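You operate a simulated robot arm through the tools that you are given. There is no shell and no other tool.

You run a simulated robot arm. Do the job below in one go: nothing can be reset, and whatever is moved stays where it is left.

Task
Prove the air stand's relief on the red-band ball, then set 0.8 bar.
Fine: pump till the relief blows at 1.2 bar, then bleed; it sits on the air stand and stays there; draw the nozzle back with the pump at rest.

The check looks at the end state, three seconds after you hand in, the way a careful person would. Anything else that was tipped, shoved, dropped, spilled or broken makes it a failure.

Robot
A 6-joint arm with a two-finger parallel gripper, fixed in place. Base frame: the origin is on the floor under the middle of its stand, x ahead of it, y to its left, z up; the work surface is at about z = 720. Units: mm, rad, N and s.
With the tool pointing down near the work surface it reaches from about 260 to 660 mm from the base axis. Its first joint turns from -1.152 to 1.152 rad. Payload 2.9 kg.
The TCP is the grasp point between the finger pads, 30 mm short of the fingertips. In the tool frame z runs along the fingers and y along their closing line. The gripper opens to 110 mm. The fingers are 20 mm wide and 10 mm thick; the gripper's body (48 by 112 mm) begins 55 mm behind the TCP.
Orientation is that of the tool frame in the base frame, as a unit quaternion [x, y, z, w]. With the fingers straight down and closing along the base's y, the tool's x points along the base's -x, its y along +y and its z along -z.

Tools
- The arm moves only by the tool send_rows. Its argument "rows" is text: rows parted by semicolons, each of 7 numbers parted by spaces: the opening, from 0 (shut) to 1 (fully open), then the shift along the tool's x, y, z in mm, then the turn, a rotation vector about the tool's x, y, z in rad. In form: hand dx dy dz ax ay az; .... A call has 1 to 20 rows; each row is the pose to reach, as a shift and turn from the pose commanded when the call began, along the tool's axes at that moment. Rows are played at 5 a second. More than 50 mm and 0.15 rad between two rows, or a gripper value outside its range, and nothing of the call is played. A pose out of reach is approached as far as the arm can. The call stops where the force on the tool passes 50 N (or 10 N more than at its start, if that is more) or the arm is blocked; 0.2 s more then pass. Each finger travels about 108 mm/s and halts on what it meets, pressing with about 41 N; the grip force reading is that of the motor and also rises with nothing between the fingers. The clock runs only during rows and for 0.2 s after the last one: add rows that repeat a pose to give the fingers time. The reply holds the time, the measured pose of the TCP, the force on the tool along the base axes, the opening and the grip force, in the units named above and with some noise, with the torque about the TCP (base axes, N m) and any sound that the robot's microphone picked up.
- Cameras (640 x 400 px; columns grow to the right, rows downward): "scene" is fixed at [82.5, 443.1, 1399.9]; the picture's right is [-0.67, -0.74, 0.00], its down [-0.38, 0.34, -0.86] and it looks along [0.64, -0.58, -0.51] (base axes); focal length 266 px, centre (320, 200). "wrist" rides on the gripper at [72, 17, -103] in the tool frame; the picture's right is [-0.23, 0.97, 0.00], its down [-0.76, -0.18, -0.62] and it looks along [-0.61, -0.14, 0.78] (tool axes); focal length 222 px, centre (320, 200). There is no depth. A picture from a camera that has moved, and an enlarged one, comes with that camera's place and axes in the base frame and with its lens. The place of the scene camera against the robot may be out by one fixed shift of up to 12 mm in any direction.
- grab_frame(camera): a new picture of that camera. No time passes.
- enlarge(camera, box): a new picture of the part [left, top, right, bottom] of that camera's present view, enlarged. No time passes.
- hand_in(): hands the job in; it is judged then, once.

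Nothing tells you positions but the pictures and the camera data. Unless the task says otherwise, let go and move clear before handing in.

The tools are called after "Request:" as a command line: name --argument value ..., lists and objects as JSON in quotes. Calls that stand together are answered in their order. send_rows: Moves the arm, as the interface text tells. Its arguments: {"type":"object","properties":{"rows":{"type":"string"}},"required":["rows"]} The other tools are called the same way: grab_frame (camera) takes a picture; enlarge (camera, box) takes an enlarged picture of a part of a camera's view; hand_in () hands the job in.

At the start:

```text
clock: 0.0
tool_pos: [385.3, -115.3, 1243.6]
tcp_rot: [0.0, 1.0, 0.0, 0.0]
force: [-0.5, 0.2, 0.7]
wrist_torque: [-0.03, -0.01, -0.02]
grip_width: 110.1
finger_force: 0.0
```

scene: 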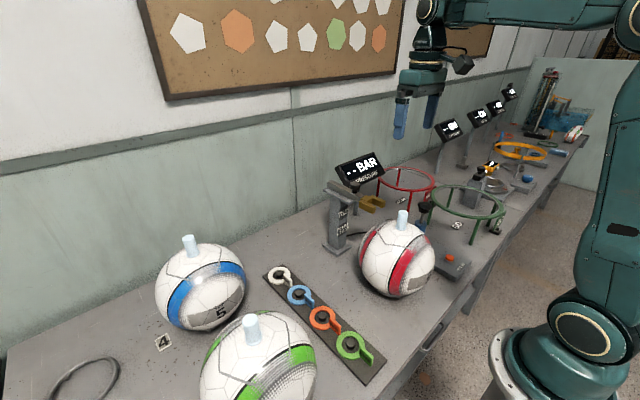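
wrist: 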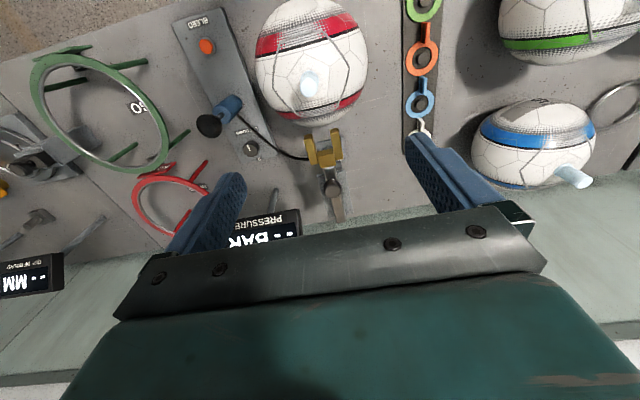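

I see three balls (blue, green and red band), an air stand with a BAR pressure display beside the red ball, and a control plate with an orange button and a blue handle. I'll look closer before moving.

Request:
enlarge --camera "scene" --box '[310, 140, 530, 310]'

Request:
enlarge --camera "wrist" --box '[130, 0, 450, 250]'

Request:
enlarge --camera "scene" --box '[0, 200, 400, 400]'

Request:
enlarge --camera "scene" --box '[400, 60, 600, 240]'

```text
2.35 times, centred on (420, 225) of scene
camera zoom: at [82.5, 443.1, 1399.9], right [-0.67, -0.74, 0.0], down [-0.38, 0.34, -0.86], along [0.64, -0.58, -0.51], focal length 625 px, centre (85, 141)
```

zoom: 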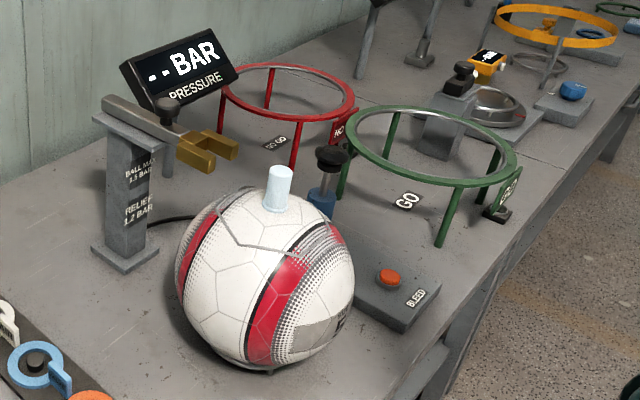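

```text
1.60 times, centred on (290, 125) of wrist
camera zoom: at [312.2, -97.1, 1346.6], right [0.23, 0.97, 0.0], down [0.76, -0.18, 0.62], along [0.61, -0.14, -0.78], focal length 355 px, centre (368, 320)
```

zoom: 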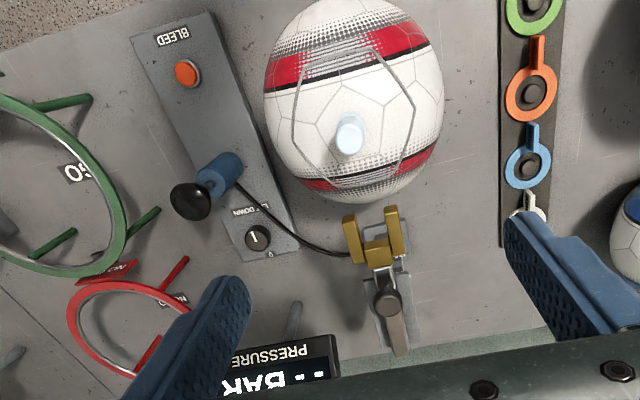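

```text
1.60 times, centred on (200, 300) of scene
camera zoom: at [82.5, 443.1, 1399.9], right [-0.67, -0.74, 0.0], down [-0.38, 0.34, -0.86], along [0.64, -0.58, -0.51], focal length 425 px, centre (512, 40)
```

zoom: 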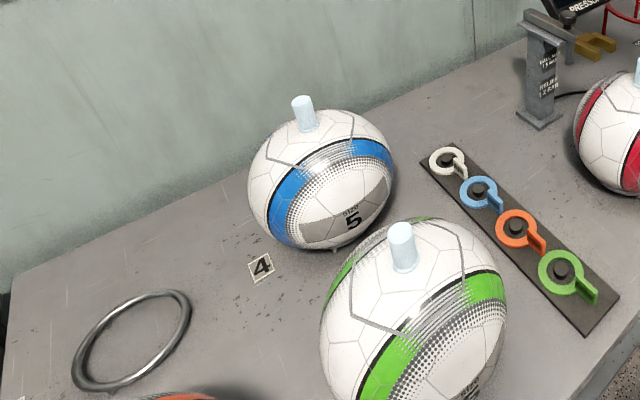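

```text
2.22 times, centred on (500, 150) of scene
camera zoom: at [82.5, 443.1, 1399.9], right [-0.67, -0.74, 0.0], down [-0.38, 0.34, -0.86], along [0.64, -0.58, -0.51], focal length 590 px, centre (-80, 311)
```

zoom: 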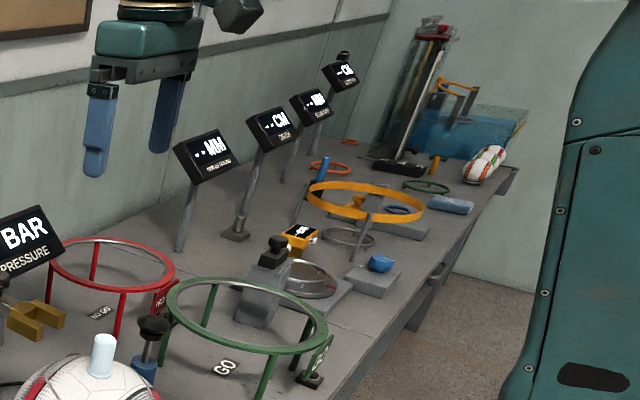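

The air stand has labels on its post and controls on its plate, so I'm zooming in to read them before planning.

Request:
enlarge --camera "scene" --box '[325, 150, 405, 260]'

Request:
enlarge --camera "wrist" --box '[190, 70, 290, 170]'

Request:
enlarge --camera "wrist" --box '[280, 60, 380, 230]'

Request:
enlarge --camera "scene" --box '[405, 195, 485, 295]'

Request:
enlarge --camera "scene" --box '[350, 200, 450, 305]'

```text
3.64 times, centred on (365, 205) of scene
camera zoom: at [82.5, 443.1, 1399.9], right [-0.67, -0.74, 0.0], down [-0.38, 0.34, -0.86], along [0.64, -0.58, -0.51], focal length 965 px, centre (156, 182)
```

zoom: 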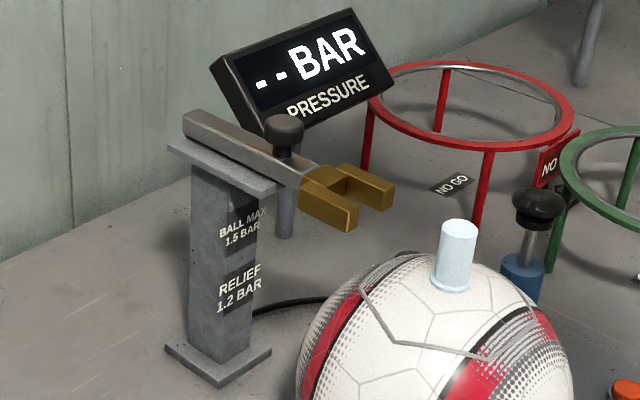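

```text
4.00 times, centred on (240, 120) of wrist
camera zoom: at [312.2, -97.1, 1346.6], right [0.23, 0.97, 0.0], down [0.76, -0.18, 0.62], along [0.61, -0.14, -0.78], focal length 888 px, centre (640, 520)
```

zoom: 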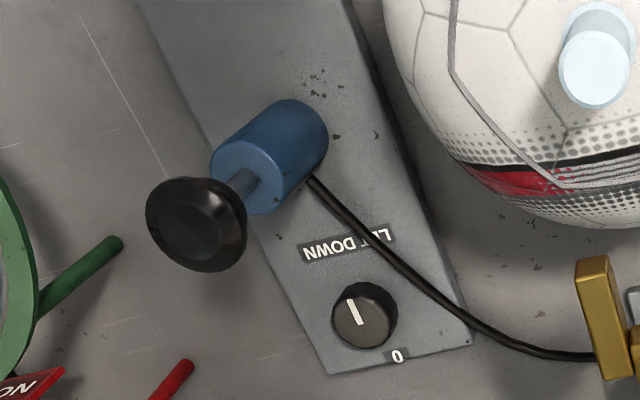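

```text
2.35 times, centred on (330, 145) of wrist
camera zoom: at [312.2, -97.1, 1346.6], right [0.23, 0.97, 0.0], down [0.76, -0.18, 0.62], along [0.61, -0.14, -0.78], focal length 523 px, centre (296, 329)
```

zoom: 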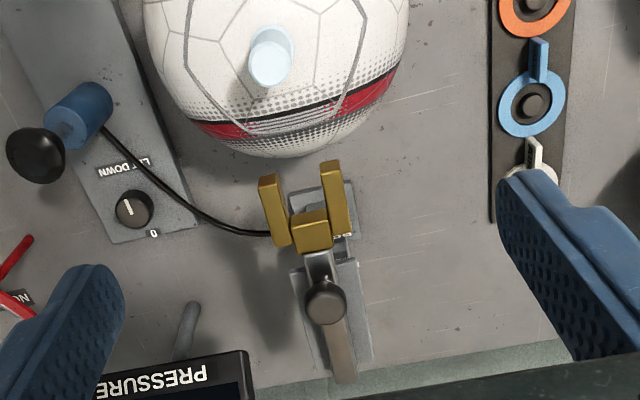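

```text
4.00 times, centred on (445, 245) of scene
camera zoom: at [82.5, 443.1, 1399.9], right [-0.67, -0.74, 0.0], down [-0.38, 0.34, -0.86], along [0.64, -0.58, -0.51], focal length 1062 px, centre (-180, 20)
```

zoom: 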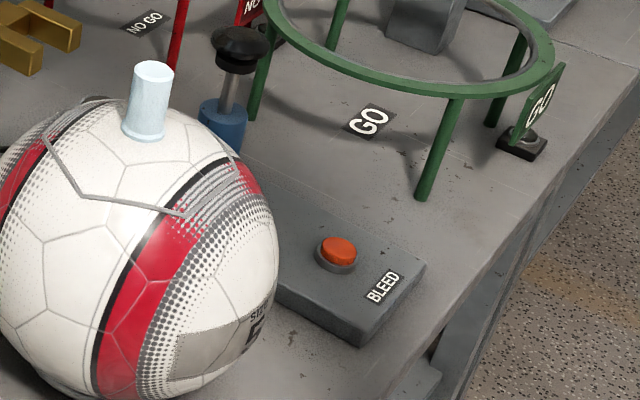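

```text
3.81 times, centred on (400, 252) of scene
camera zoom: at [82.5, 443.1, 1399.9], right [-0.67, -0.74, 0.0], down [-0.38, 0.34, -0.86], along [0.64, -0.58, -0.51], focal length 1011 px, centre (15, 0)
```

zoom: 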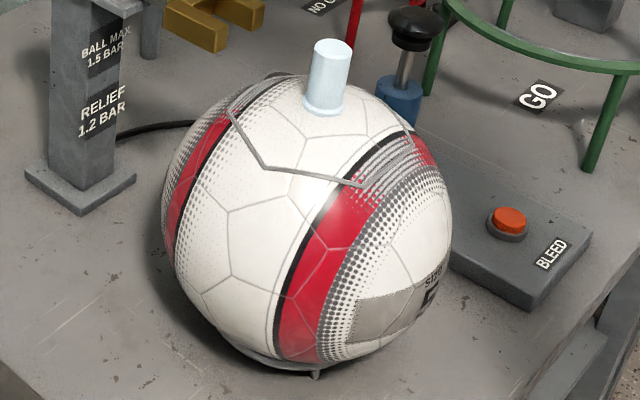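

The red ball is on its cup, and the nozzle fork slides along x on the post at y≈-128. I take the other positions as: pump knob (417,-343,915), bleed button (295,-352,~755), LET DOWN dial (545,-353). I'll move high toward the control plate for a closer look.

Request:
send_rows --rows "1 5 -24 30 0 0 0; 1 10 -48 60 0 0 0; 1 15 -72 90 0 0 0; 1 20 -97 120 0 0 0; 1 25 -121 150 0 0 0; 1 30 -145 180 0 0 0; 1 35 -169 210 0 0 0; 1 40 -193 243 0 0 0; 1 40 -193 243 0 0 0"

Request:
grab_frame --camera "wrist"

```text
clock: 2.0
tool_pos: [343.3, -308.3, 998.0]
tcp_rot: [0.0, 1.0, 0.0, 0.0]
force: [0.0, -0.9, 0.0]
wrist_torque: [0.01, 0.0, -0.01]
grip_width: 109.9
finger_force: 0.1
```

```text
taken
camera wrist: at [271.3, -290.3, 1101.8], right [0.23, 0.97, 0.0], down [0.76, -0.18, 0.62], along [0.61, -0.14, -0.78], focal length 222 px, centre (320, 200)
```

wrist: 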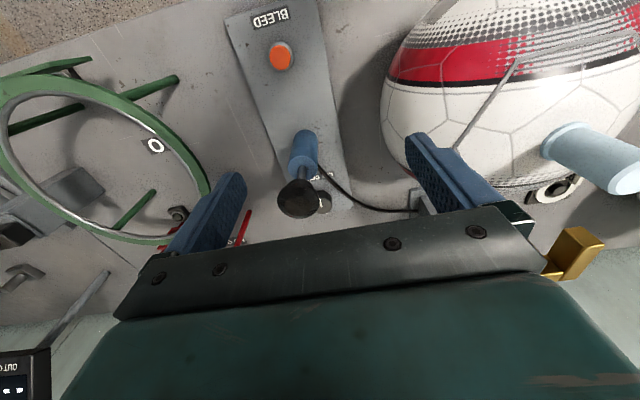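

Request:
enlarge --camera "wrist" --box '[220, 0, 380, 220]'

Request:
enlarge --camera "wrist" --box '[270, 120, 370, 220]'

Request:
enlarge --camera "wrist" --box '[480, 120, 640, 290]'

```text
1.82 times, centred on (300, 110) of wrist
camera zoom: at [271.3, -290.3, 1101.8], right [0.23, 0.97, 0.0], down [0.76, -0.18, 0.62], along [0.61, -0.14, -0.78], focal length 404 px, centre (356, 364)
```

zoom: 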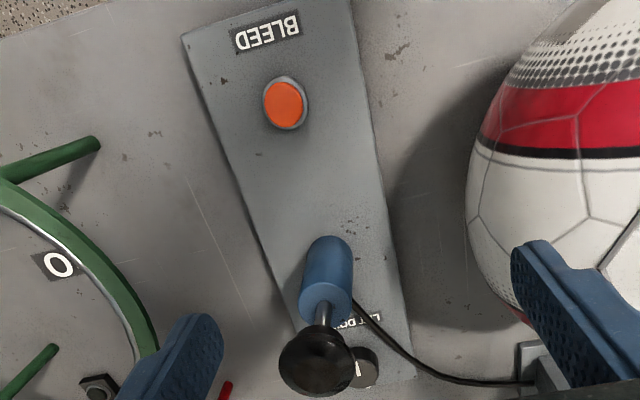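

```text
4.00 times, centred on (320, 170) of wrist
camera zoom: at [271.3, -290.3, 1101.8], right [0.23, 0.97, 0.0], down [0.76, -0.18, 0.62], along [0.61, -0.14, -0.78], focal length 888 px, centre (320, 320)
```

zoom: 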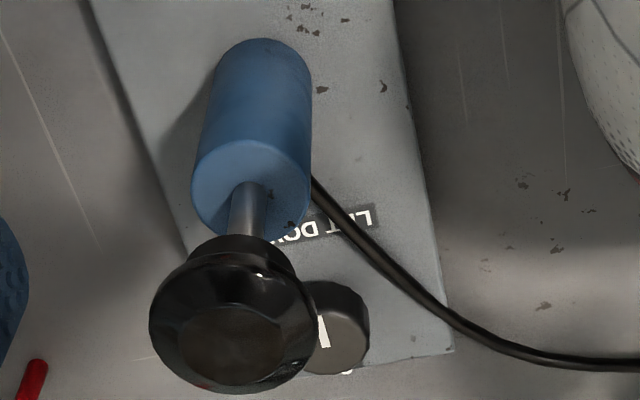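

```text
2.35 times, centred on (560, 205) of wrist
camera zoom: at [271.3, -290.3, 1101.8], right [0.23, 0.97, 0.0], down [0.76, -0.18, 0.62], along [0.61, -0.14, -0.78], focal length 523 px, centre (-245, 188)
```

zoom: 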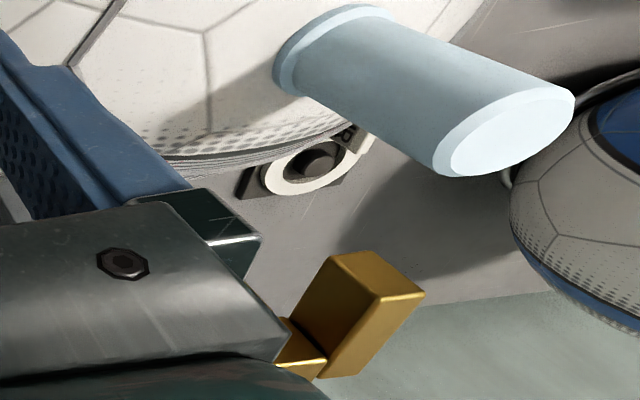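

The pump's black knob hides the dial from here. I'll raise the hand and shift it to see the dial pointer clearly.

Request:
send_rows --rows "1 0 0 -40 0 0 0; 1 -30 15 -52 0 0 0; 1 -60 30 -52 0 0 0; 1 -87 38 -52 0 0 0; 1 -87 38 -52 0 0 0"

Request:
grab_frame --camera "wrist"

Request:
enlarge --camera "wrist" --box '[240, 100, 340, 200]'

Request:
grab_frame --camera "scene"

```text
clock: 3.2
tool_pos: [432.0, -269.2, 1050.9]
tcp_rot: [0.001, 1.0, 0.0, -0.001]
force: [0.2, -0.5, 0.5]
wrist_torque: [0.0, 0.03, 0.0]
grip_width: 110.2
finger_force: 0.1
```

```text
taken
camera wrist: at [359.6, -251.2, 1155.5], right [0.23, 0.97, 0.0], down [0.76, -0.18, 0.62], along [0.61, -0.14, -0.78], focal length 222 px, centre (320, 200)
```

wrist: 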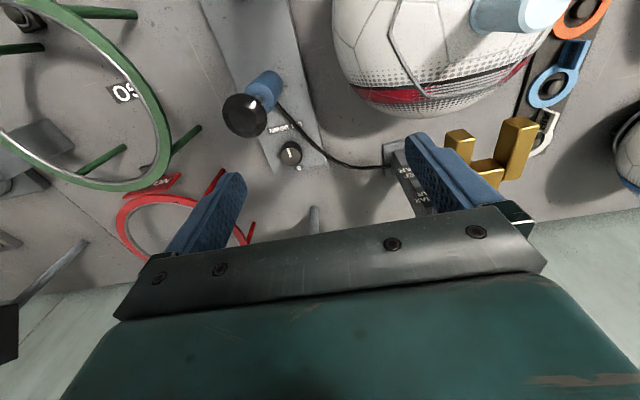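

```text
4.00 times, centred on (290, 150) of wrist
camera zoom: at [359.6, -251.2, 1155.5], right [0.23, 0.97, 0.0], down [0.76, -0.18, 0.62], along [0.61, -0.14, -0.78], focal length 888 px, centre (440, 400)
```

zoom: 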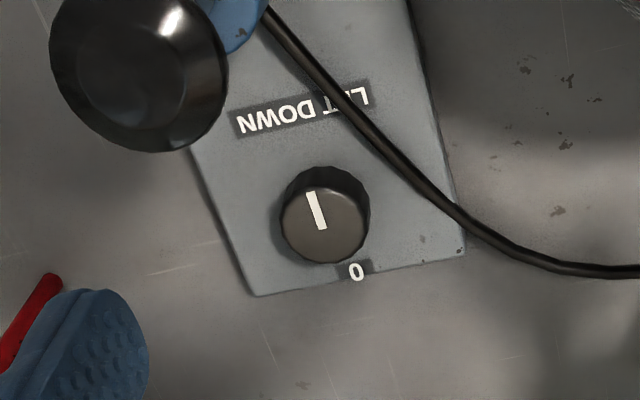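

```text
taken
```

scene: 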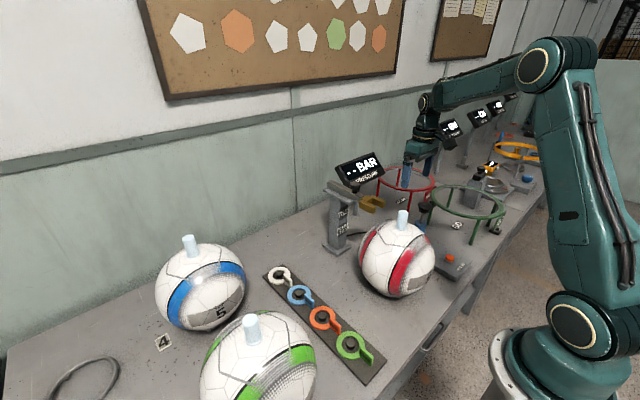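

The let-down dial's pointer faces away from its "0" mark, which I'll keep in mind. Next I'll look closely at the nozzle slide knob near (552,-128,1010) before touching it.

Request:
send_rows --rows "1 0 0 -45 0 0 0; 1 -10 40 -56 0 0 0; 1 -20 80 -56 0 0 0; 1 -30 120 -56 0 0 0; 1 -36 160 -56 0 0 0; 1 -36 160 -56 0 0 0"

Request:
grab_frame --camera "wrist"

Request:
enlarge --camera "wrist" --box '[220, 20, 420, 220]'

```text
clock: 4.6
tool_pos: [467.3, -107.8, 1106.9]
tcp_rot: [0.0, 1.0, 0.0, -0.001]
force: [-0.3, 0.2, 0.4]
wrist_torque: [0.0, 0.02, 0.01]
grip_width: 109.8
finger_force: 0.1
```

```text
taken
camera wrist: at [394.4, -91.2, 1211.0], right [0.23, 0.97, 0.0], down [0.76, -0.18, 0.62], along [0.61, -0.14, -0.78], focal length 222 px, centre (320, 200)
```

wrist: 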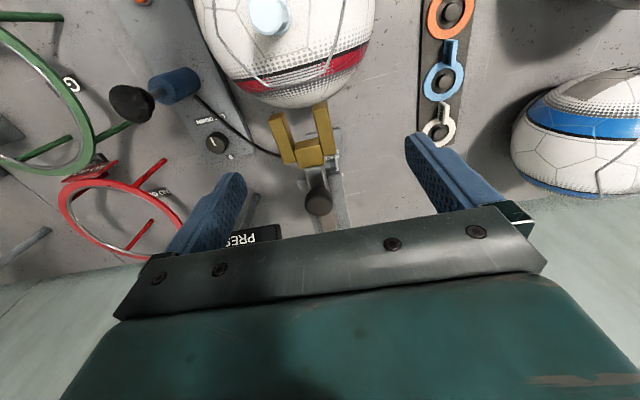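

```text
2.00 times, centred on (320, 120) of wrist
camera zoom: at [394.4, -91.2, 1211.0], right [0.23, 0.97, 0.0], down [0.76, -0.18, 0.62], along [0.61, -0.14, -0.78], focal length 444 px, centre (320, 360)
```

zoom: 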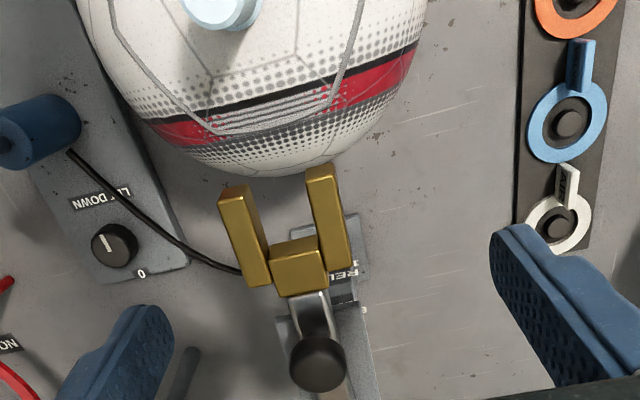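

The slide knob measures about (552,-128.5,1014) and 33 mm across, with the fork in line with the valve at y≈-128. I'll hover above the knob with the fingers partly open, then check the alignment.

Request:
send_rows --rows "0.6 -30 -7 0 0 0 0; 0.6 -60 -14 0 0 0 0; 0.6 -84.5 -20.5 0 0 0 0; 0.6 -84.5 -20.5 30 0 0 0; 0.6 -84.5 -20.5 45 0 0 0; 0.6 -84.5 -20.5 45 0 0 0"

Request:
grab_frame --camera "wrist"

Request:
enlarge --camera "scene" --box '[310, 120, 430, 220]'

```text
clock: 6.0
tool_pos: [552.9, -130.4, 1062.5]
tcp_rot: [0.0, 1.0, 0.0, 0.0]
force: [0.6, 0.2, -0.3]
wrist_torque: [0.01, 0.0, 0.0]
grip_width: 66.1
finger_force: 0.0
```

```text
taken
camera wrist: at [479.5, -112.7, 1166.2], right [0.23, 0.97, 0.0], down [0.76, -0.18, 0.62], along [0.61, -0.14, -0.78], focal length 222 px, centre (320, 200)
```

wrist: 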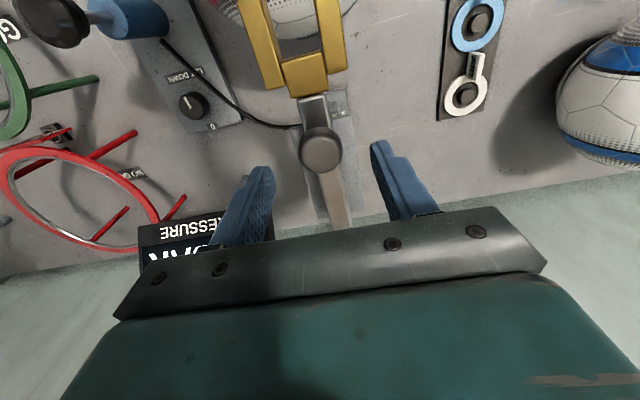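

```text
4.00 times, centred on (370, 170) of scene
camera zoom: at [82.5, 443.1, 1399.9], right [-0.67, -0.74, 0.0], down [-0.38, 0.34, -0.86], along [0.64, -0.58, -0.51], focal length 1062 px, centre (120, 320)
```

zoom: 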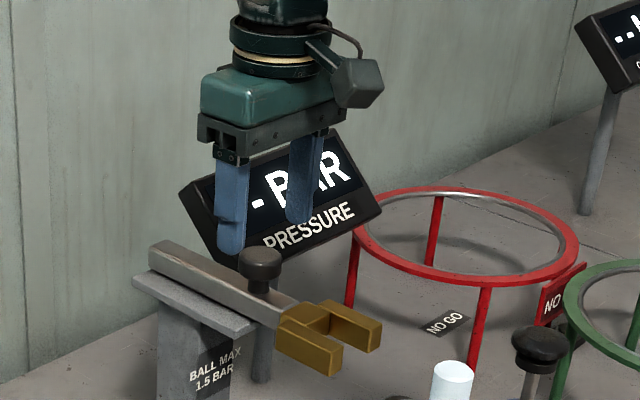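

The knob sits at (552.4,-128.5,1014) from two wrist views. I'll shift 2 mm in y, lower so the tips reach about z=997, and close on the knob.

Request:
send_rows --rows "0.6 0 2.3 15 0 0 0; 0.6 0 2.3 30 0 0 0; 0.6 0 2.3 37 0 0 0; 0.45 0 2.3 37 0 0 0; 0.36 0 2.3 37 0 0 0; 0.36 0 2.3 37 0 0 0"

Request:
enlarge --camera "scene" --box '[310, 120, 430, 220]'

Request:
grab_frame --camera "wrist"

```text
clock: 7.4
tool_pos: [552.7, -127.5, 1026.8]
tcp_rot: [0.0, 1.0, 0.0, 0.0]
force: [-0.6, -0.1, -0.3]
wrist_torque: [0.02, 0.02, 0.03]
grip_width: 39.6
finger_force: 0.1
```

```text
4.00 times, centred on (370, 170) of scene
camera zoom: at [82.5, 443.1, 1399.9], right [-0.67, -0.74, 0.0], down [-0.38, 0.34, -0.86], along [0.64, -0.58, -0.51], focal length 1062 px, centre (120, 320)
```

zoom: 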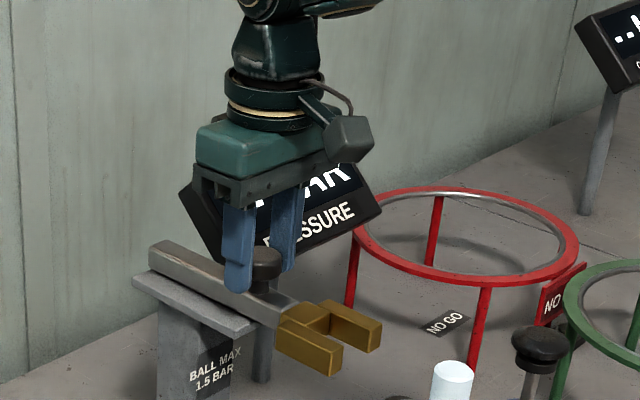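

```text
taken
camera wrist: at [479.7, -110.2, 1129.4], right [0.23, 0.97, 0.0], down [0.76, -0.18, 0.62], along [0.61, -0.14, -0.78], focal length 222 px, centre (320, 200)
```

wrist: 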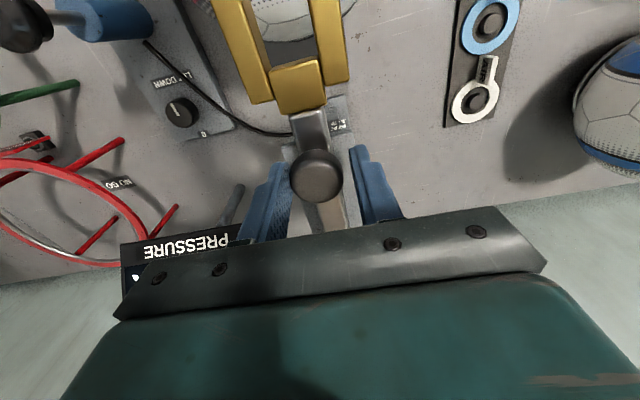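

The fingers straddle the knob evenly. Now I'll close on it.

Request:
send_rows --rows "0.25 0 0 0 0 0 0; 0.2 0 0 0 0 0 0; 0.2 0 0 0 0 0 0"

```text
clock: 8.2
tool_pos: [551.1, -131.2, 1025.9]
tcp_rot: [0.004, 1.0, 0.0, 0.001]
force: [-0.7, -25.7, -2.8]
wrist_torque: [-0.64, -0.45, -0.36]
grip_width: 33.7
finger_force: 45.1
```

The knob is gripped, but it sits about 3 mm further in -y than I aimed for. I'll take out that side load, then slide it gently toward the ball.

Request:
send_rows --rows "0.2 0 -2 0 0 0 0; 0.2 0 -3.5 0 0 0 0; 0.2 5 -3.5 0 0 0 0; 0.2 10 -3.5 0 0 0 0"

Request:
enlarge --camera "scene" --box '[310, 120, 450, 240]'

```text
clock: 9.2
tool_pos: [541.9, -130.2, 1025.9]
tcp_rot: [0.0, 1.0, 0.002, -0.001]
force: [1.2, -4.9, -2.1]
wrist_torque: [-0.14, -0.07, -0.2]
grip_width: 33.4
finger_force: 44.6
```

```text
3.33 times, centred on (380, 180) of scene
camera zoom: at [82.6, 443.0, 1400.0], right [-0.67, -0.74, 0.0], down [-0.38, 0.34, -0.86], along [0.64, -0.58, -0.51], focal length 885 px, centre (120, 267)
```

zoom: 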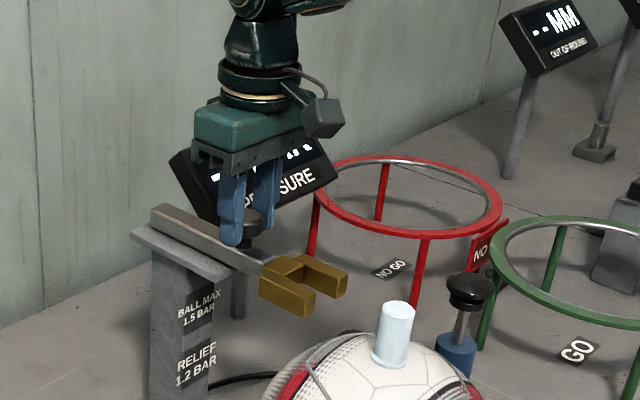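

It slides freely, with 10 mm done so far. I'll go on in small steps while watching the side force.

Request:
send_rows --rows "0.2 8 1 0 0 0 0; 0.2 16 1 0 0 0 0; 0.2 24 1 0 0 0 0; 0.2 32 1 0 0 0 0; 0.2 40 1 0 0 0 0"

Request:
grab_frame --camera "wrist"

Request:
enlarge --camera "scene" --box '[310, 120, 450, 240]'

```text
clock: 10.4
tool_pos: [502.7, -129.5, 1024.9]
tcp_rot: [0.001, 1.0, 0.001, 0.0]
force: [1.4, -3.1, -1.3]
wrist_torque: [0.0, 0.23, 0.17]
grip_width: 33.5
finger_force: 45.2
```

```text
taken
camera wrist: at [429.8, -113.0, 1129.5], right [0.23, 0.97, 0.0], down [0.76, -0.18, 0.62], along [0.61, -0.14, -0.78], focal length 222 px, centre (320, 200)
```

wrist: 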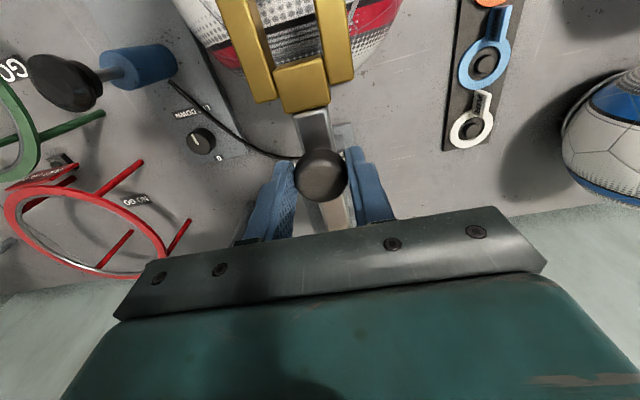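

```text
3.33 times, centred on (380, 180) of scene
camera zoom: at [82.6, 443.0, 1400.0], right [-0.67, -0.74, 0.0], down [-0.38, 0.34, -0.86], along [0.64, -0.58, -0.51], focal length 885 px, centre (120, 267)
```

zoom: 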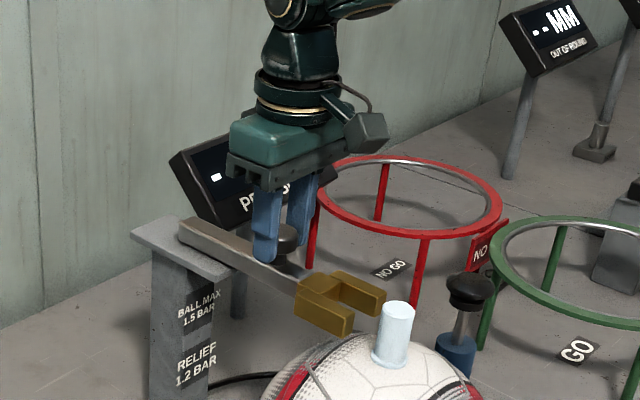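

The fork lines up with the valve and the side force is low. I'll keep sliding in smaller steps as it nears the valve.

Request:
send_rows --rows "0.2 6 0.5 0 0 0 0; 0.2 12 0.5 0 0 0 0; 0.2 18 0.5 0 0 0 0; 0.2 24 0.5 0 0 0 0; 0.2 30 0.5 0 0 0 0"

Request:
enlarge --camera "scene" --box '[330, 150, 450, 240]'

Request:
grab_frame --camera "wrist"

```text
clock: 11.6
tool_pos: [471.3, -130.8, 1025.9]
tcp_rot: [0.001, 1.0, -0.001, 0.0]
force: [0.1, -13.9, -4.1]
wrist_torque: [-0.27, 0.27, 0.08]
grip_width: 33.7
finger_force: 44.7
```

```text
4.44 times, centred on (390, 195) of scene
camera zoom: at [82.6, 442.7, 1400.1], right [-0.67, -0.74, 0.0], down [-0.38, 0.34, -0.86], along [0.64, -0.58, -0.51], focal length 1180 px, centre (9, 222)
```

zoom: 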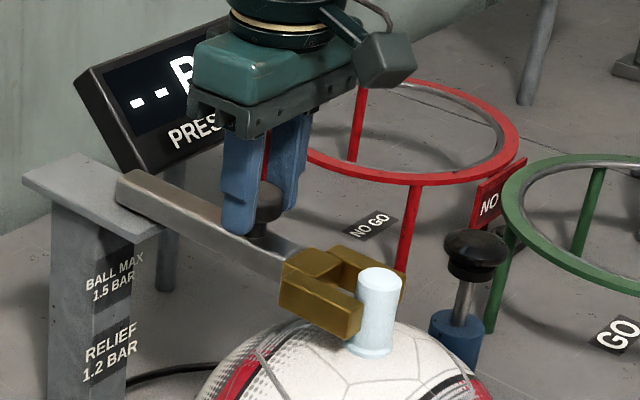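

```text
taken
camera wrist: at [399.6, -112.7, 1129.4], right [0.23, 0.97, 0.0], down [0.76, -0.18, 0.62], along [0.61, -0.14, -0.78], focal length 222 px, centre (320, 200)
```

wrist: 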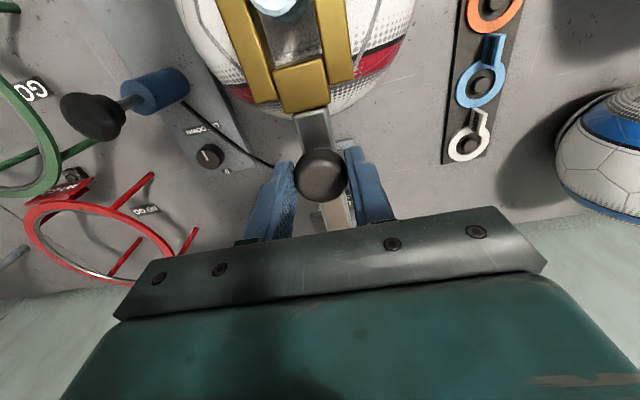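

Request:
enlarge --camera "wrist" --box '[200, 0, 360, 120]'

```text
3.33 times, centred on (280, 60) of wrist
camera zoom: at [399.6, -112.7, 1129.4], right [0.23, 0.97, 0.0], down [0.76, -0.18, 0.62], along [0.61, -0.14, -0.78], focal length 740 px, centre (453, 667)
```

zoom: 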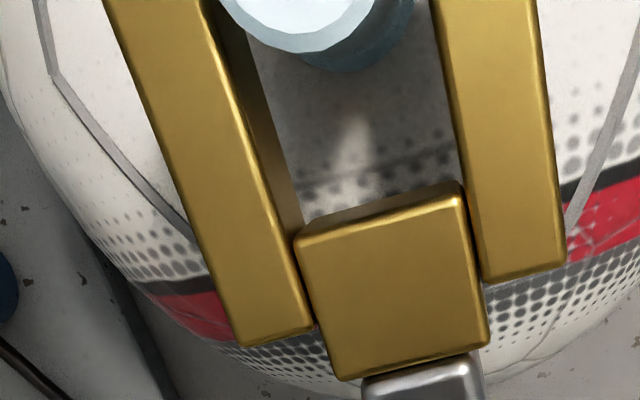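

The valve stem is inside the fork slot with room on both sides. I'll slide on gently until the fork seats.

Request:
send_rows --rows "0.2 4 -0.7 0 0 0 0; 0.2 8 -0.7 0 0 0 0; 0.2 12 -0.7 0 0 0 0; 0.2 16 -0.7 0 0 0 0"

Request:
enlarge --camera "scene" --box '[330, 150, 450, 240]'

Request:
enlarge --camera "wrist" --box '[200, 0, 360, 120]'

```text
clock: 12.6
tool_pos: [456.5, -130.0, 1024.7]
tcp_rot: [0.0, 1.0, 0.0, 0.001]
force: [0.9, -6.2, -7.3]
wrist_torque: [-0.19, -0.67, -0.34]
grip_width: 33.3
finger_force: 44.5
```

```text
4.44 times, centred on (390, 195) of scene
camera zoom: at [82.7, 442.9, 1400.0], right [-0.67, -0.74, 0.0], down [-0.38, 0.34, -0.86], along [0.64, -0.58, -0.51], focal length 1180 px, centre (9, 222)
```

zoom: 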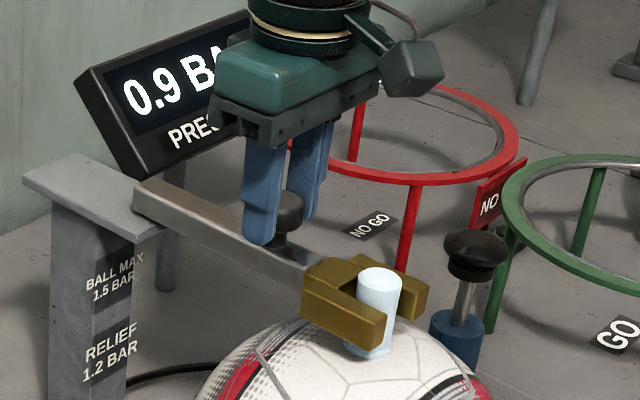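

```text
3.33 times, centred on (280, 60) of wrist
camera zoom: at [383.5, -113.0, 1129.5], right [0.23, 0.97, 0.0], down [0.76, -0.18, 0.62], along [0.61, -0.14, -0.78], focal length 740 px, centre (453, 667)
```

zoom: 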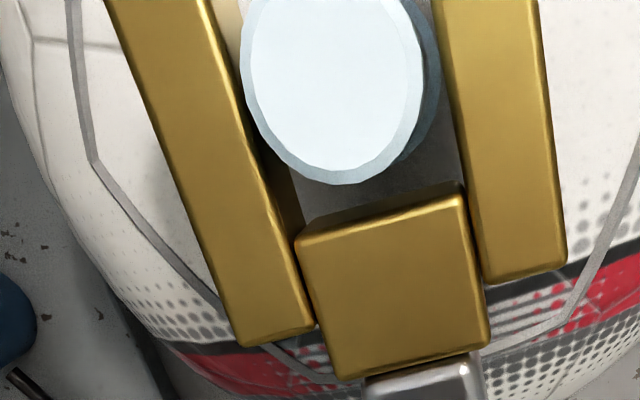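

The display now reads 0.9 BAR, so the nozzle is connected. I'll add 2 mm for margin and let some time pass to see whether the pressure holds.

Request:
send_rows --rows "0.2 2 0 0 0 0 0; 0.2 2 0 0 0 0 0; 0.2 2 0 0 0 0 0; 0.2 2 0 0 0 0 0; 0.2 2 0 0 0 0 0; 0.2 2 0 0 0 0 0; 0.2 2 0 0 0 0 0; 0.2 2 0 0 0 0 0; 0.2 2 0 0 0 0 0; 0.2 2 0 0 0 0 0"

Request:
enlarge --camera "scene" --box '[330, 150, 450, 240]'

```text
clock: 14.8
tool_pos: [453.7, -130.3, 1026.0]
tcp_rot: [0.0, 1.0, 0.0, 0.0]
force: [0.6, 2.5, -4.4]
wrist_torque: [0.06, 0.09, 0.1]
grip_width: 33.6
finger_force: 44.8
```

```text
4.44 times, centred on (390, 195) of scene
camera zoom: at [82.6, 443.1, 1399.9], right [-0.67, -0.74, 0.0], down [-0.38, 0.34, -0.86], along [0.64, -0.58, -0.51], focal length 1180 px, centre (9, 222)
```

zoom: 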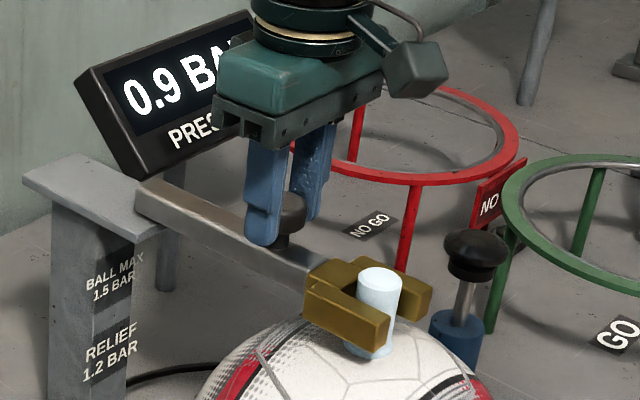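

The pressure holds at 0.9. I'll release the knob, rise clear and head over to the pump.

Request:
send_rows --rows "0.35 0 0 0 0 0 0; 0.5 0 0 0 0 0 0; 0.55 0 0 0 0 0 0; 0.55 0 0 -30 0 0 0; 0.55 0 0 -60 0 0 0; 0.55 0 0 -90 0 0 0; 0.55 0 0 -110 0 0 0; 0.55 0 0 -110 0 0 0"

Request:
enlarge --camera "scene" --box '[330, 150, 450, 240]'

Request:
grab_frame --camera "wrist"

```text
clock: 16.6
tool_pos: [454.1, -130.7, 1136.5]
tcp_rot: [0.0, 1.0, 0.0, 0.0]
force: [0.7, -0.1, 0.0]
wrist_torque: [0.02, 0.04, 0.02]
grip_width: 60.5
finger_force: 0.1
```

```text
4.44 times, centred on (390, 195) of scene
camera zoom: at [82.5, 443.1, 1399.9], right [-0.67, -0.74, 0.0], down [-0.38, 0.34, -0.86], along [0.64, -0.58, -0.51], focal length 1180 px, centre (9, 222)
```

zoom: 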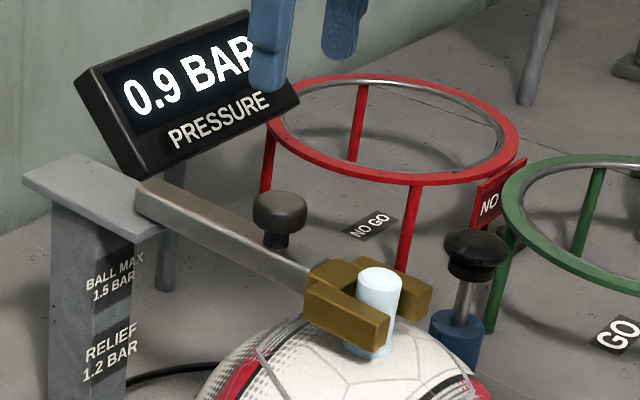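

```text
taken
camera wrist: at [381.5, -112.8, 1239.7], right [0.23, 0.97, 0.0], down [0.76, -0.18, 0.62], along [0.61, -0.14, -0.78], focal length 222 px, centre (320, 200)
```

wrist: 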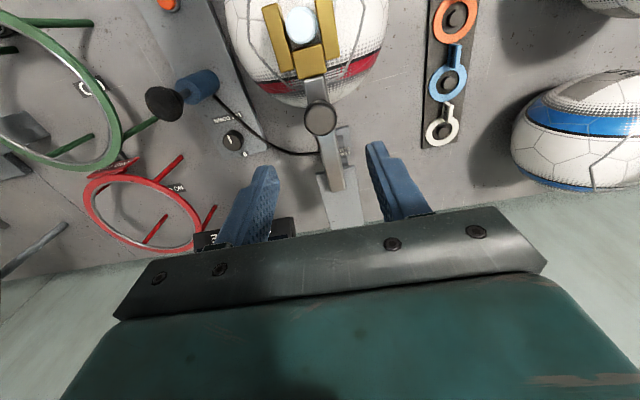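

The pump knob measures (421.7,-350.7,904), about 47 mm across. I'll close the fingers, move over it at height and descend to just above it.

Request:
send_rows --rows "0.3 7 -44 0 0 0 0; 0 14 -88 0 0 0 0; 0 21 -132 0 0 0 0; 0 28 -176 0 0 0 0; 0 33 -219.5 0 0 0 0; 0 33 -219.5 40 0 0 0; 0 33 -219.5 80 0 0 0; 0 33 -219.5 120 0 0 0; 0 33 -219.5 160 0 0 0; 0 33 -219.5 176 0 0 0; 0 33 -219.5 176 0 0 0"

Request:
grab_frame --camera "wrist"

Request:
enlarge --camera "scene" --box '[330, 130, 490, 240]'

```text
clock: 19.0
tool_pos: [421.0, -350.1, 958.0]
tcp_rot: [0.0, 1.0, 0.0, 0.0]
force: [-0.1, 0.1, 0.6]
wrist_torque: [-0.03, -0.02, -0.01]
grip_width: 0.0
finger_force: 37.7
```

```text
taken
camera wrist: at [348.2, -332.7, 1062.7], right [0.23, 0.97, 0.0], down [0.76, -0.18, 0.62], along [0.61, -0.14, -0.78], focal length 222 px, centre (320, 200)
```

wrist: 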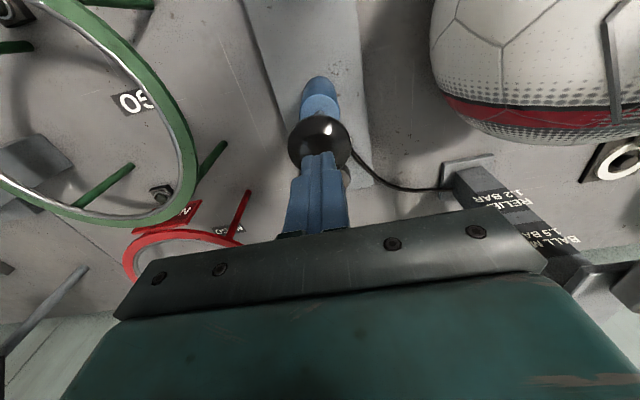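

```text
3.64 times, centred on (410, 185) of scene
camera zoom: at [82.5, 443.1, 1399.9], right [-0.67, -0.74, 0.0], down [-0.38, 0.34, -0.86], along [0.64, -0.58, -0.51], focal length 965 px, centre (-7, 254)
```

zoom: 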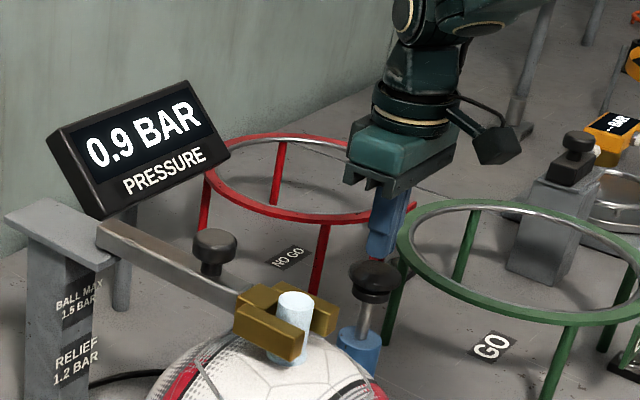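

The fingertips hang over the pump knob and the display is clearly visible. I'll descend slowly to find contact.

Request:
send_rows --rows "0 0 0 8 0 0 0; 0 0 0 14 0 0 0; 0 0 0 19 0 0 0; 0 0 0 24 0 0 0; 0 0 0 29 0 0 0"

Request:
enlarge --camera "scene" --box '[330, 130, 490, 240]'

```text
clock: 20.2
tool_pos: [421.0, -349.6, 930.6]
tcp_rot: [0.0, 1.0, 0.0, 0.001]
force: [-0.7, -2.5, 3.4]
wrist_torque: [-0.06, 0.03, 0.03]
grip_width: 0.0
finger_force: 37.6
```

```text
3.64 times, centred on (410, 185) of scene
camera zoom: at [82.5, 443.1, 1400.0], right [-0.67, -0.74, 0.0], down [-0.38, 0.34, -0.86], along [0.64, -0.58, -0.51], focal length 965 px, centre (-7, 254)
```

zoom: 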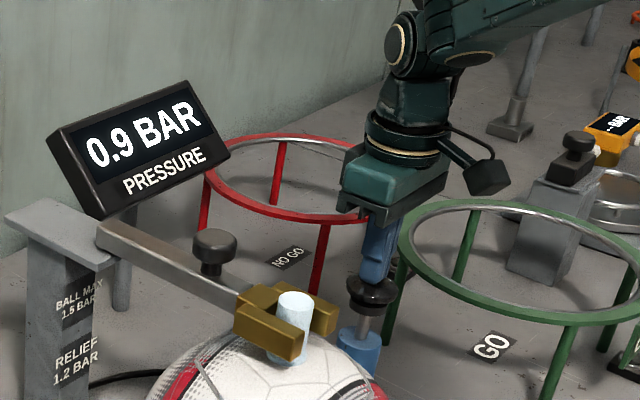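

I've touched the knob at TCP z≈931, with light force. Next I'll push part of a stroke and watch the force and display.

Request:
send_rows --rows "0 0 0 5 0 0 0; 0 0 0 10 0 0 0; 0 0 0 15 0 0 0; 0 0 0 20 0 0 0"

Request:
enlarge --camera "scene" --box '[330, 130, 490, 240]'

```text
clock: 21.2
tool_pos: [421.4, -349.3, 910.4]
tcp_rot: [0.0, 1.0, 0.0, 0.0]
force: [-0.4, 1.4, 7.1]
wrist_torque: [0.06, 0.01, -0.06]
grip_width: 0.0
finger_force: 38.0
```

```text
3.64 times, centred on (410, 185) of scene
camera zoom: at [82.4, 443.2, 1399.9], right [-0.67, -0.74, 0.0], down [-0.38, 0.34, -0.86], along [0.64, -0.58, -0.51], focal length 965 px, centre (-7, 254)
```

zoom: 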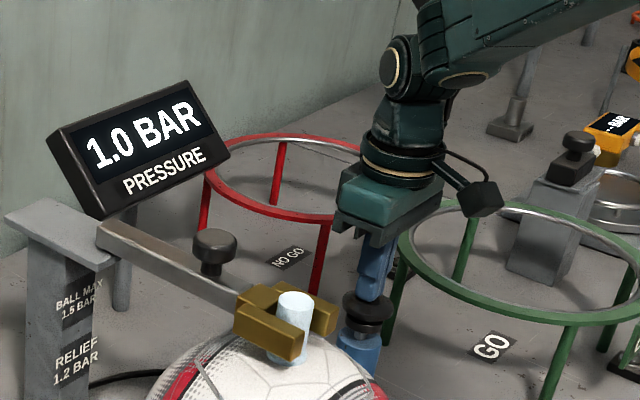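

The display rose to 1.0 bar on about 20 mm of stroke. I'll finish the stroke carefully.

Request:
send_rows --rows "0 0 0 4 0 0 0; 0 0 0 8 0 0 0; 0 0 0 12 0 0 0; 0 0 0 16 0 0 0"

Request:
enlarge --camera "scene" --box '[330, 130, 490, 240]'

```text
clock: 22.1
tool_pos: [422.6, -350.5, 905.2]
tcp_rot: [0.0, 1.0, -0.002, 0.002]
force: [-4.4, 4.1, 13.3]
wrist_torque: [0.14, 0.23, -0.02]
grip_width: 0.0
finger_force: 37.7
stopped in row 4: the force on the tool passed its limit at 56 N (the readings are from after the stop); the commanded pose is now the measured one
```

```text
3.64 times, centred on (410, 185) of scene
camera zoom: at [82.3, 443.3, 1399.9], right [-0.67, -0.74, 0.0], down [-0.38, 0.34, -0.86], along [0.64, -0.58, -0.51], focal length 965 px, centre (-7, 254)
```

zoom: 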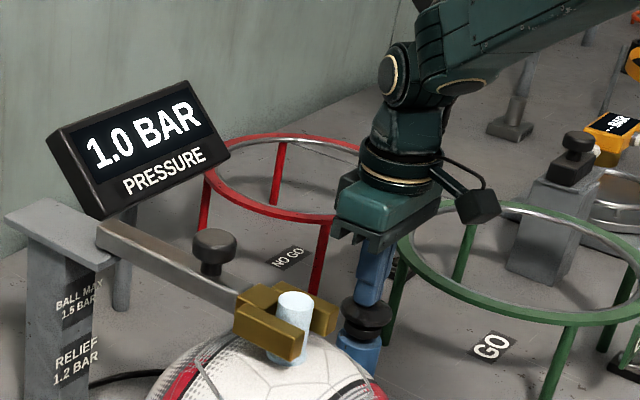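

The plunger bottoms at TCP z≈905, so the stroke is about 26 mm and one stroke adds roughly 0.1 bar. I'll lift and see whether the knob springs back.

Request:
send_rows --rows "0 1 0 -10 0 0 0; 0 1 0 -20 0 0 0; 0 1 0 -30 0 0 0; 0 1 0 -40 0 0 0; 0 1 0 -40 0 0 0; 0 1 0 -40 0 0 0"

Request:
enlarge --camera "scene" --box '[330, 130, 490, 240]'

```text
clock: 23.5
tool_pos: [420.9, -349.9, 942.7]
tcp_rot: [0.001, 1.0, -0.001, 0.001]
force: [-0.8, -0.7, 1.5]
wrist_torque: [0.02, 0.01, 0.02]
grip_width: 0.1
finger_force: 37.2
```

```text
3.64 times, centred on (410, 185) of scene
camera zoom: at [82.5, 443.1, 1399.9], right [-0.67, -0.74, 0.0], down [-0.38, 0.34, -0.86], along [0.64, -0.58, -0.51], focal length 965 px, centre (-7, 254)
```

zoom: 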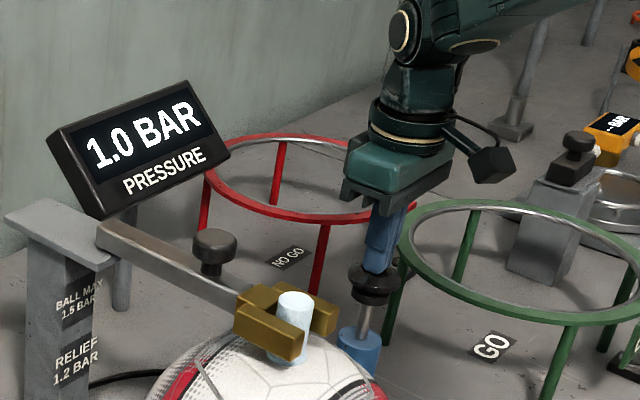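

The knob springs back and 1.0 bar holds. Now I'll make a second stroke.

Request:
send_rows --rows "0 0 0 10 0 0 0; 0 0 0 16 0 0 0; 0 0 0 22 0 0 0; 0 0 0 28 0 0 0; 0 0 0 33 0 0 0; 0 0 0 36 0 0 0; 0 0 0 36 0 0 0"

Request:
enlarge --camera "scene" --box '[330, 130, 490, 240]'

```text
clock: 25.1
tool_pos: [422.0, -350.0, 907.6]
tcp_rot: [-0.001, 1.0, -0.002, 0.002]
force: [-1.1, -0.8, 8.1]
wrist_torque: [0.0, 0.1, -0.07]
grip_width: 0.1
finger_force: 37.4
```

```text
3.64 times, centred on (410, 185) of scene
camera zoom: at [82.4, 443.2, 1399.9], right [-0.67, -0.74, 0.0], down [-0.38, 0.34, -0.86], along [0.64, -0.58, -0.51], focal length 965 px, centre (-7, 254)
```

zoom: 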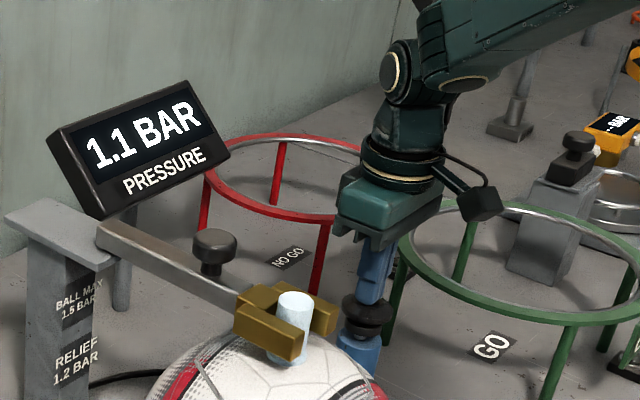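

It reads 1.1 bar. I'll do a third stroke, watching for the relief.

Request:
send_rows --rows "0 0 0 -10 0 0 0; 0 0 0 -20 0 0 0; 0 0 0 -30 0 0 0; 0 0 0 -36 0 0 0; 0 0 0 -36 0 0 0; 0 0 0 -26 0 0 0; 0 0 0 -20 0 0 0; 0 0 0 -14 0 0 0; 0 0 0 -9 0 0 0; 0 0 0 -4 0 0 0; 0 0 0 0 0 0 0; 0 0 0 0 0 0 0"

Request:
enlarge --camera "scene" --box '[330, 130, 490, 240]'

```text
clock: 27.7
tool_pos: [422.2, -349.2, 907.5]
tcp_rot: [0.0, 1.0, -0.002, 0.002]
force: [-1.4, 1.0, 7.6]
wrist_torque: [0.06, 0.08, -0.02]
grip_width: 0.2
finger_force: 37.4
```

```text
3.64 times, centred on (410, 185) of scene
camera zoom: at [82.4, 443.2, 1399.9], right [-0.67, -0.74, 0.0], down [-0.38, 0.34, -0.86], along [0.64, -0.58, -0.51], focal length 965 px, centre (-7, 254)
```

zoom: 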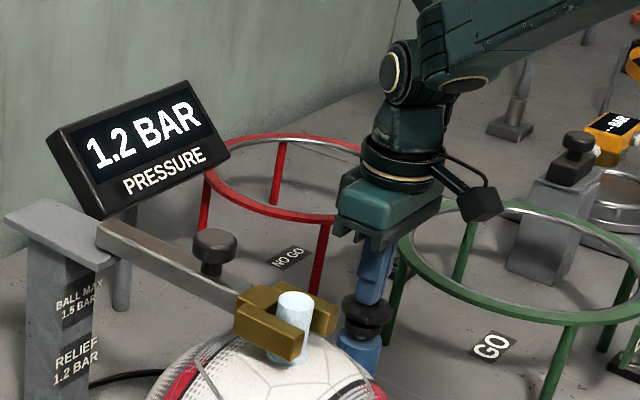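

It displays 1.2 bar but I've heard no relief yet, so it may be just short. I'll come up and start a fourth stroke in part, staying well below the 1.5 ball maximum.

Request:
send_rows --rows "0 0 0 -10 0 0 0; 0 0 0 -20 0 0 0; 0 0 0 -30 0 0 0; 0 0 0 -36 0 0 0; 0 0 0 -36 0 0 0; 0 0 0 -26 0 0 0; 0 0 0 -20 0 0 0; 0 0 0 -16 0 0 0; 0 0 0 -16 0 0 0"

Request:
enlarge --camera "scene" --box '[330, 130, 490, 240]'

```text
clock: 29.7
tool_pos: [421.8, -350.9, 923.1]
tcp_rot: [0.001, 1.0, -0.001, 0.002]
force: [-2.0, 0.4, 5.3]
wrist_torque: [-0.03, 0.13, 0.0]
grip_width: 0.0
finger_force: 37.9
```

```text
3.64 times, centred on (410, 185) of scene
camera zoom: at [82.4, 443.1, 1399.9], right [-0.67, -0.74, 0.0], down [-0.38, 0.34, -0.86], along [0.64, -0.58, -0.51], focal length 965 px, centre (-7, 254)
```

zoom: 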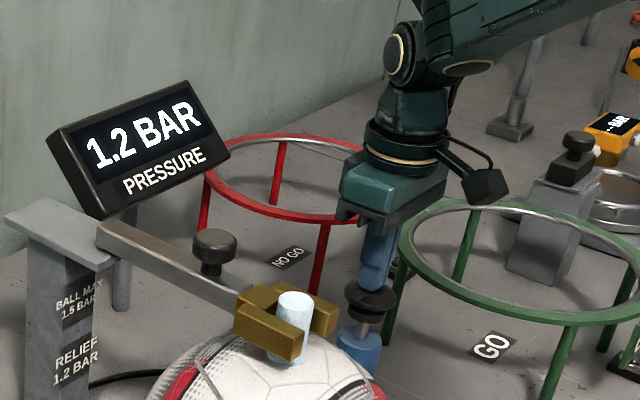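

Still 1.2 bar with no sound. I'll push the rest of this stroke down.

Request:
send_rows --rows "0 0 0 4 0 0 0; 0 0 0 8 0 0 0; 0 0 0 12 0 0 0; 0 0 0 16 0 0 0; 0 0 0 16 0 0 0"

Request:
enlarge --camera "scene" --box '[330, 130, 490, 240]'

```text
clock: 30.9
tool_pos: [422.0, -350.1, 907.9]
tcp_rot: [0.0, 1.0, -0.002, 0.002]
force: [0.9, -0.5, 7.9]
wrist_torque: [-0.01, 0.06, -0.1]
grip_width: 0.0
finger_force: 37.7
```

```text
3.64 times, centred on (410, 185) of scene
camera zoom: at [82.5, 443.2, 1399.9], right [-0.67, -0.74, 0.0], down [-0.38, 0.34, -0.86], along [0.64, -0.58, -0.51], focal length 965 px, centre (-7, 254)
```

zoom: 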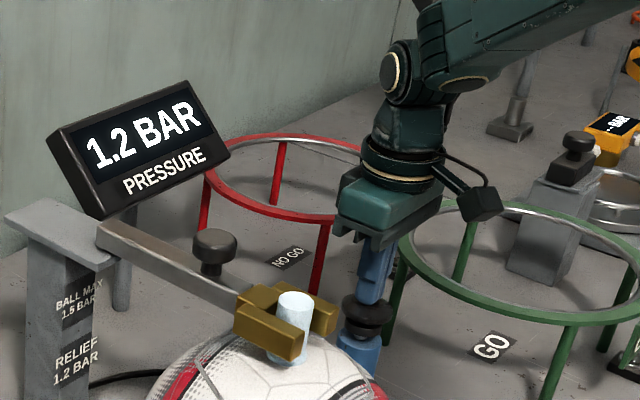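

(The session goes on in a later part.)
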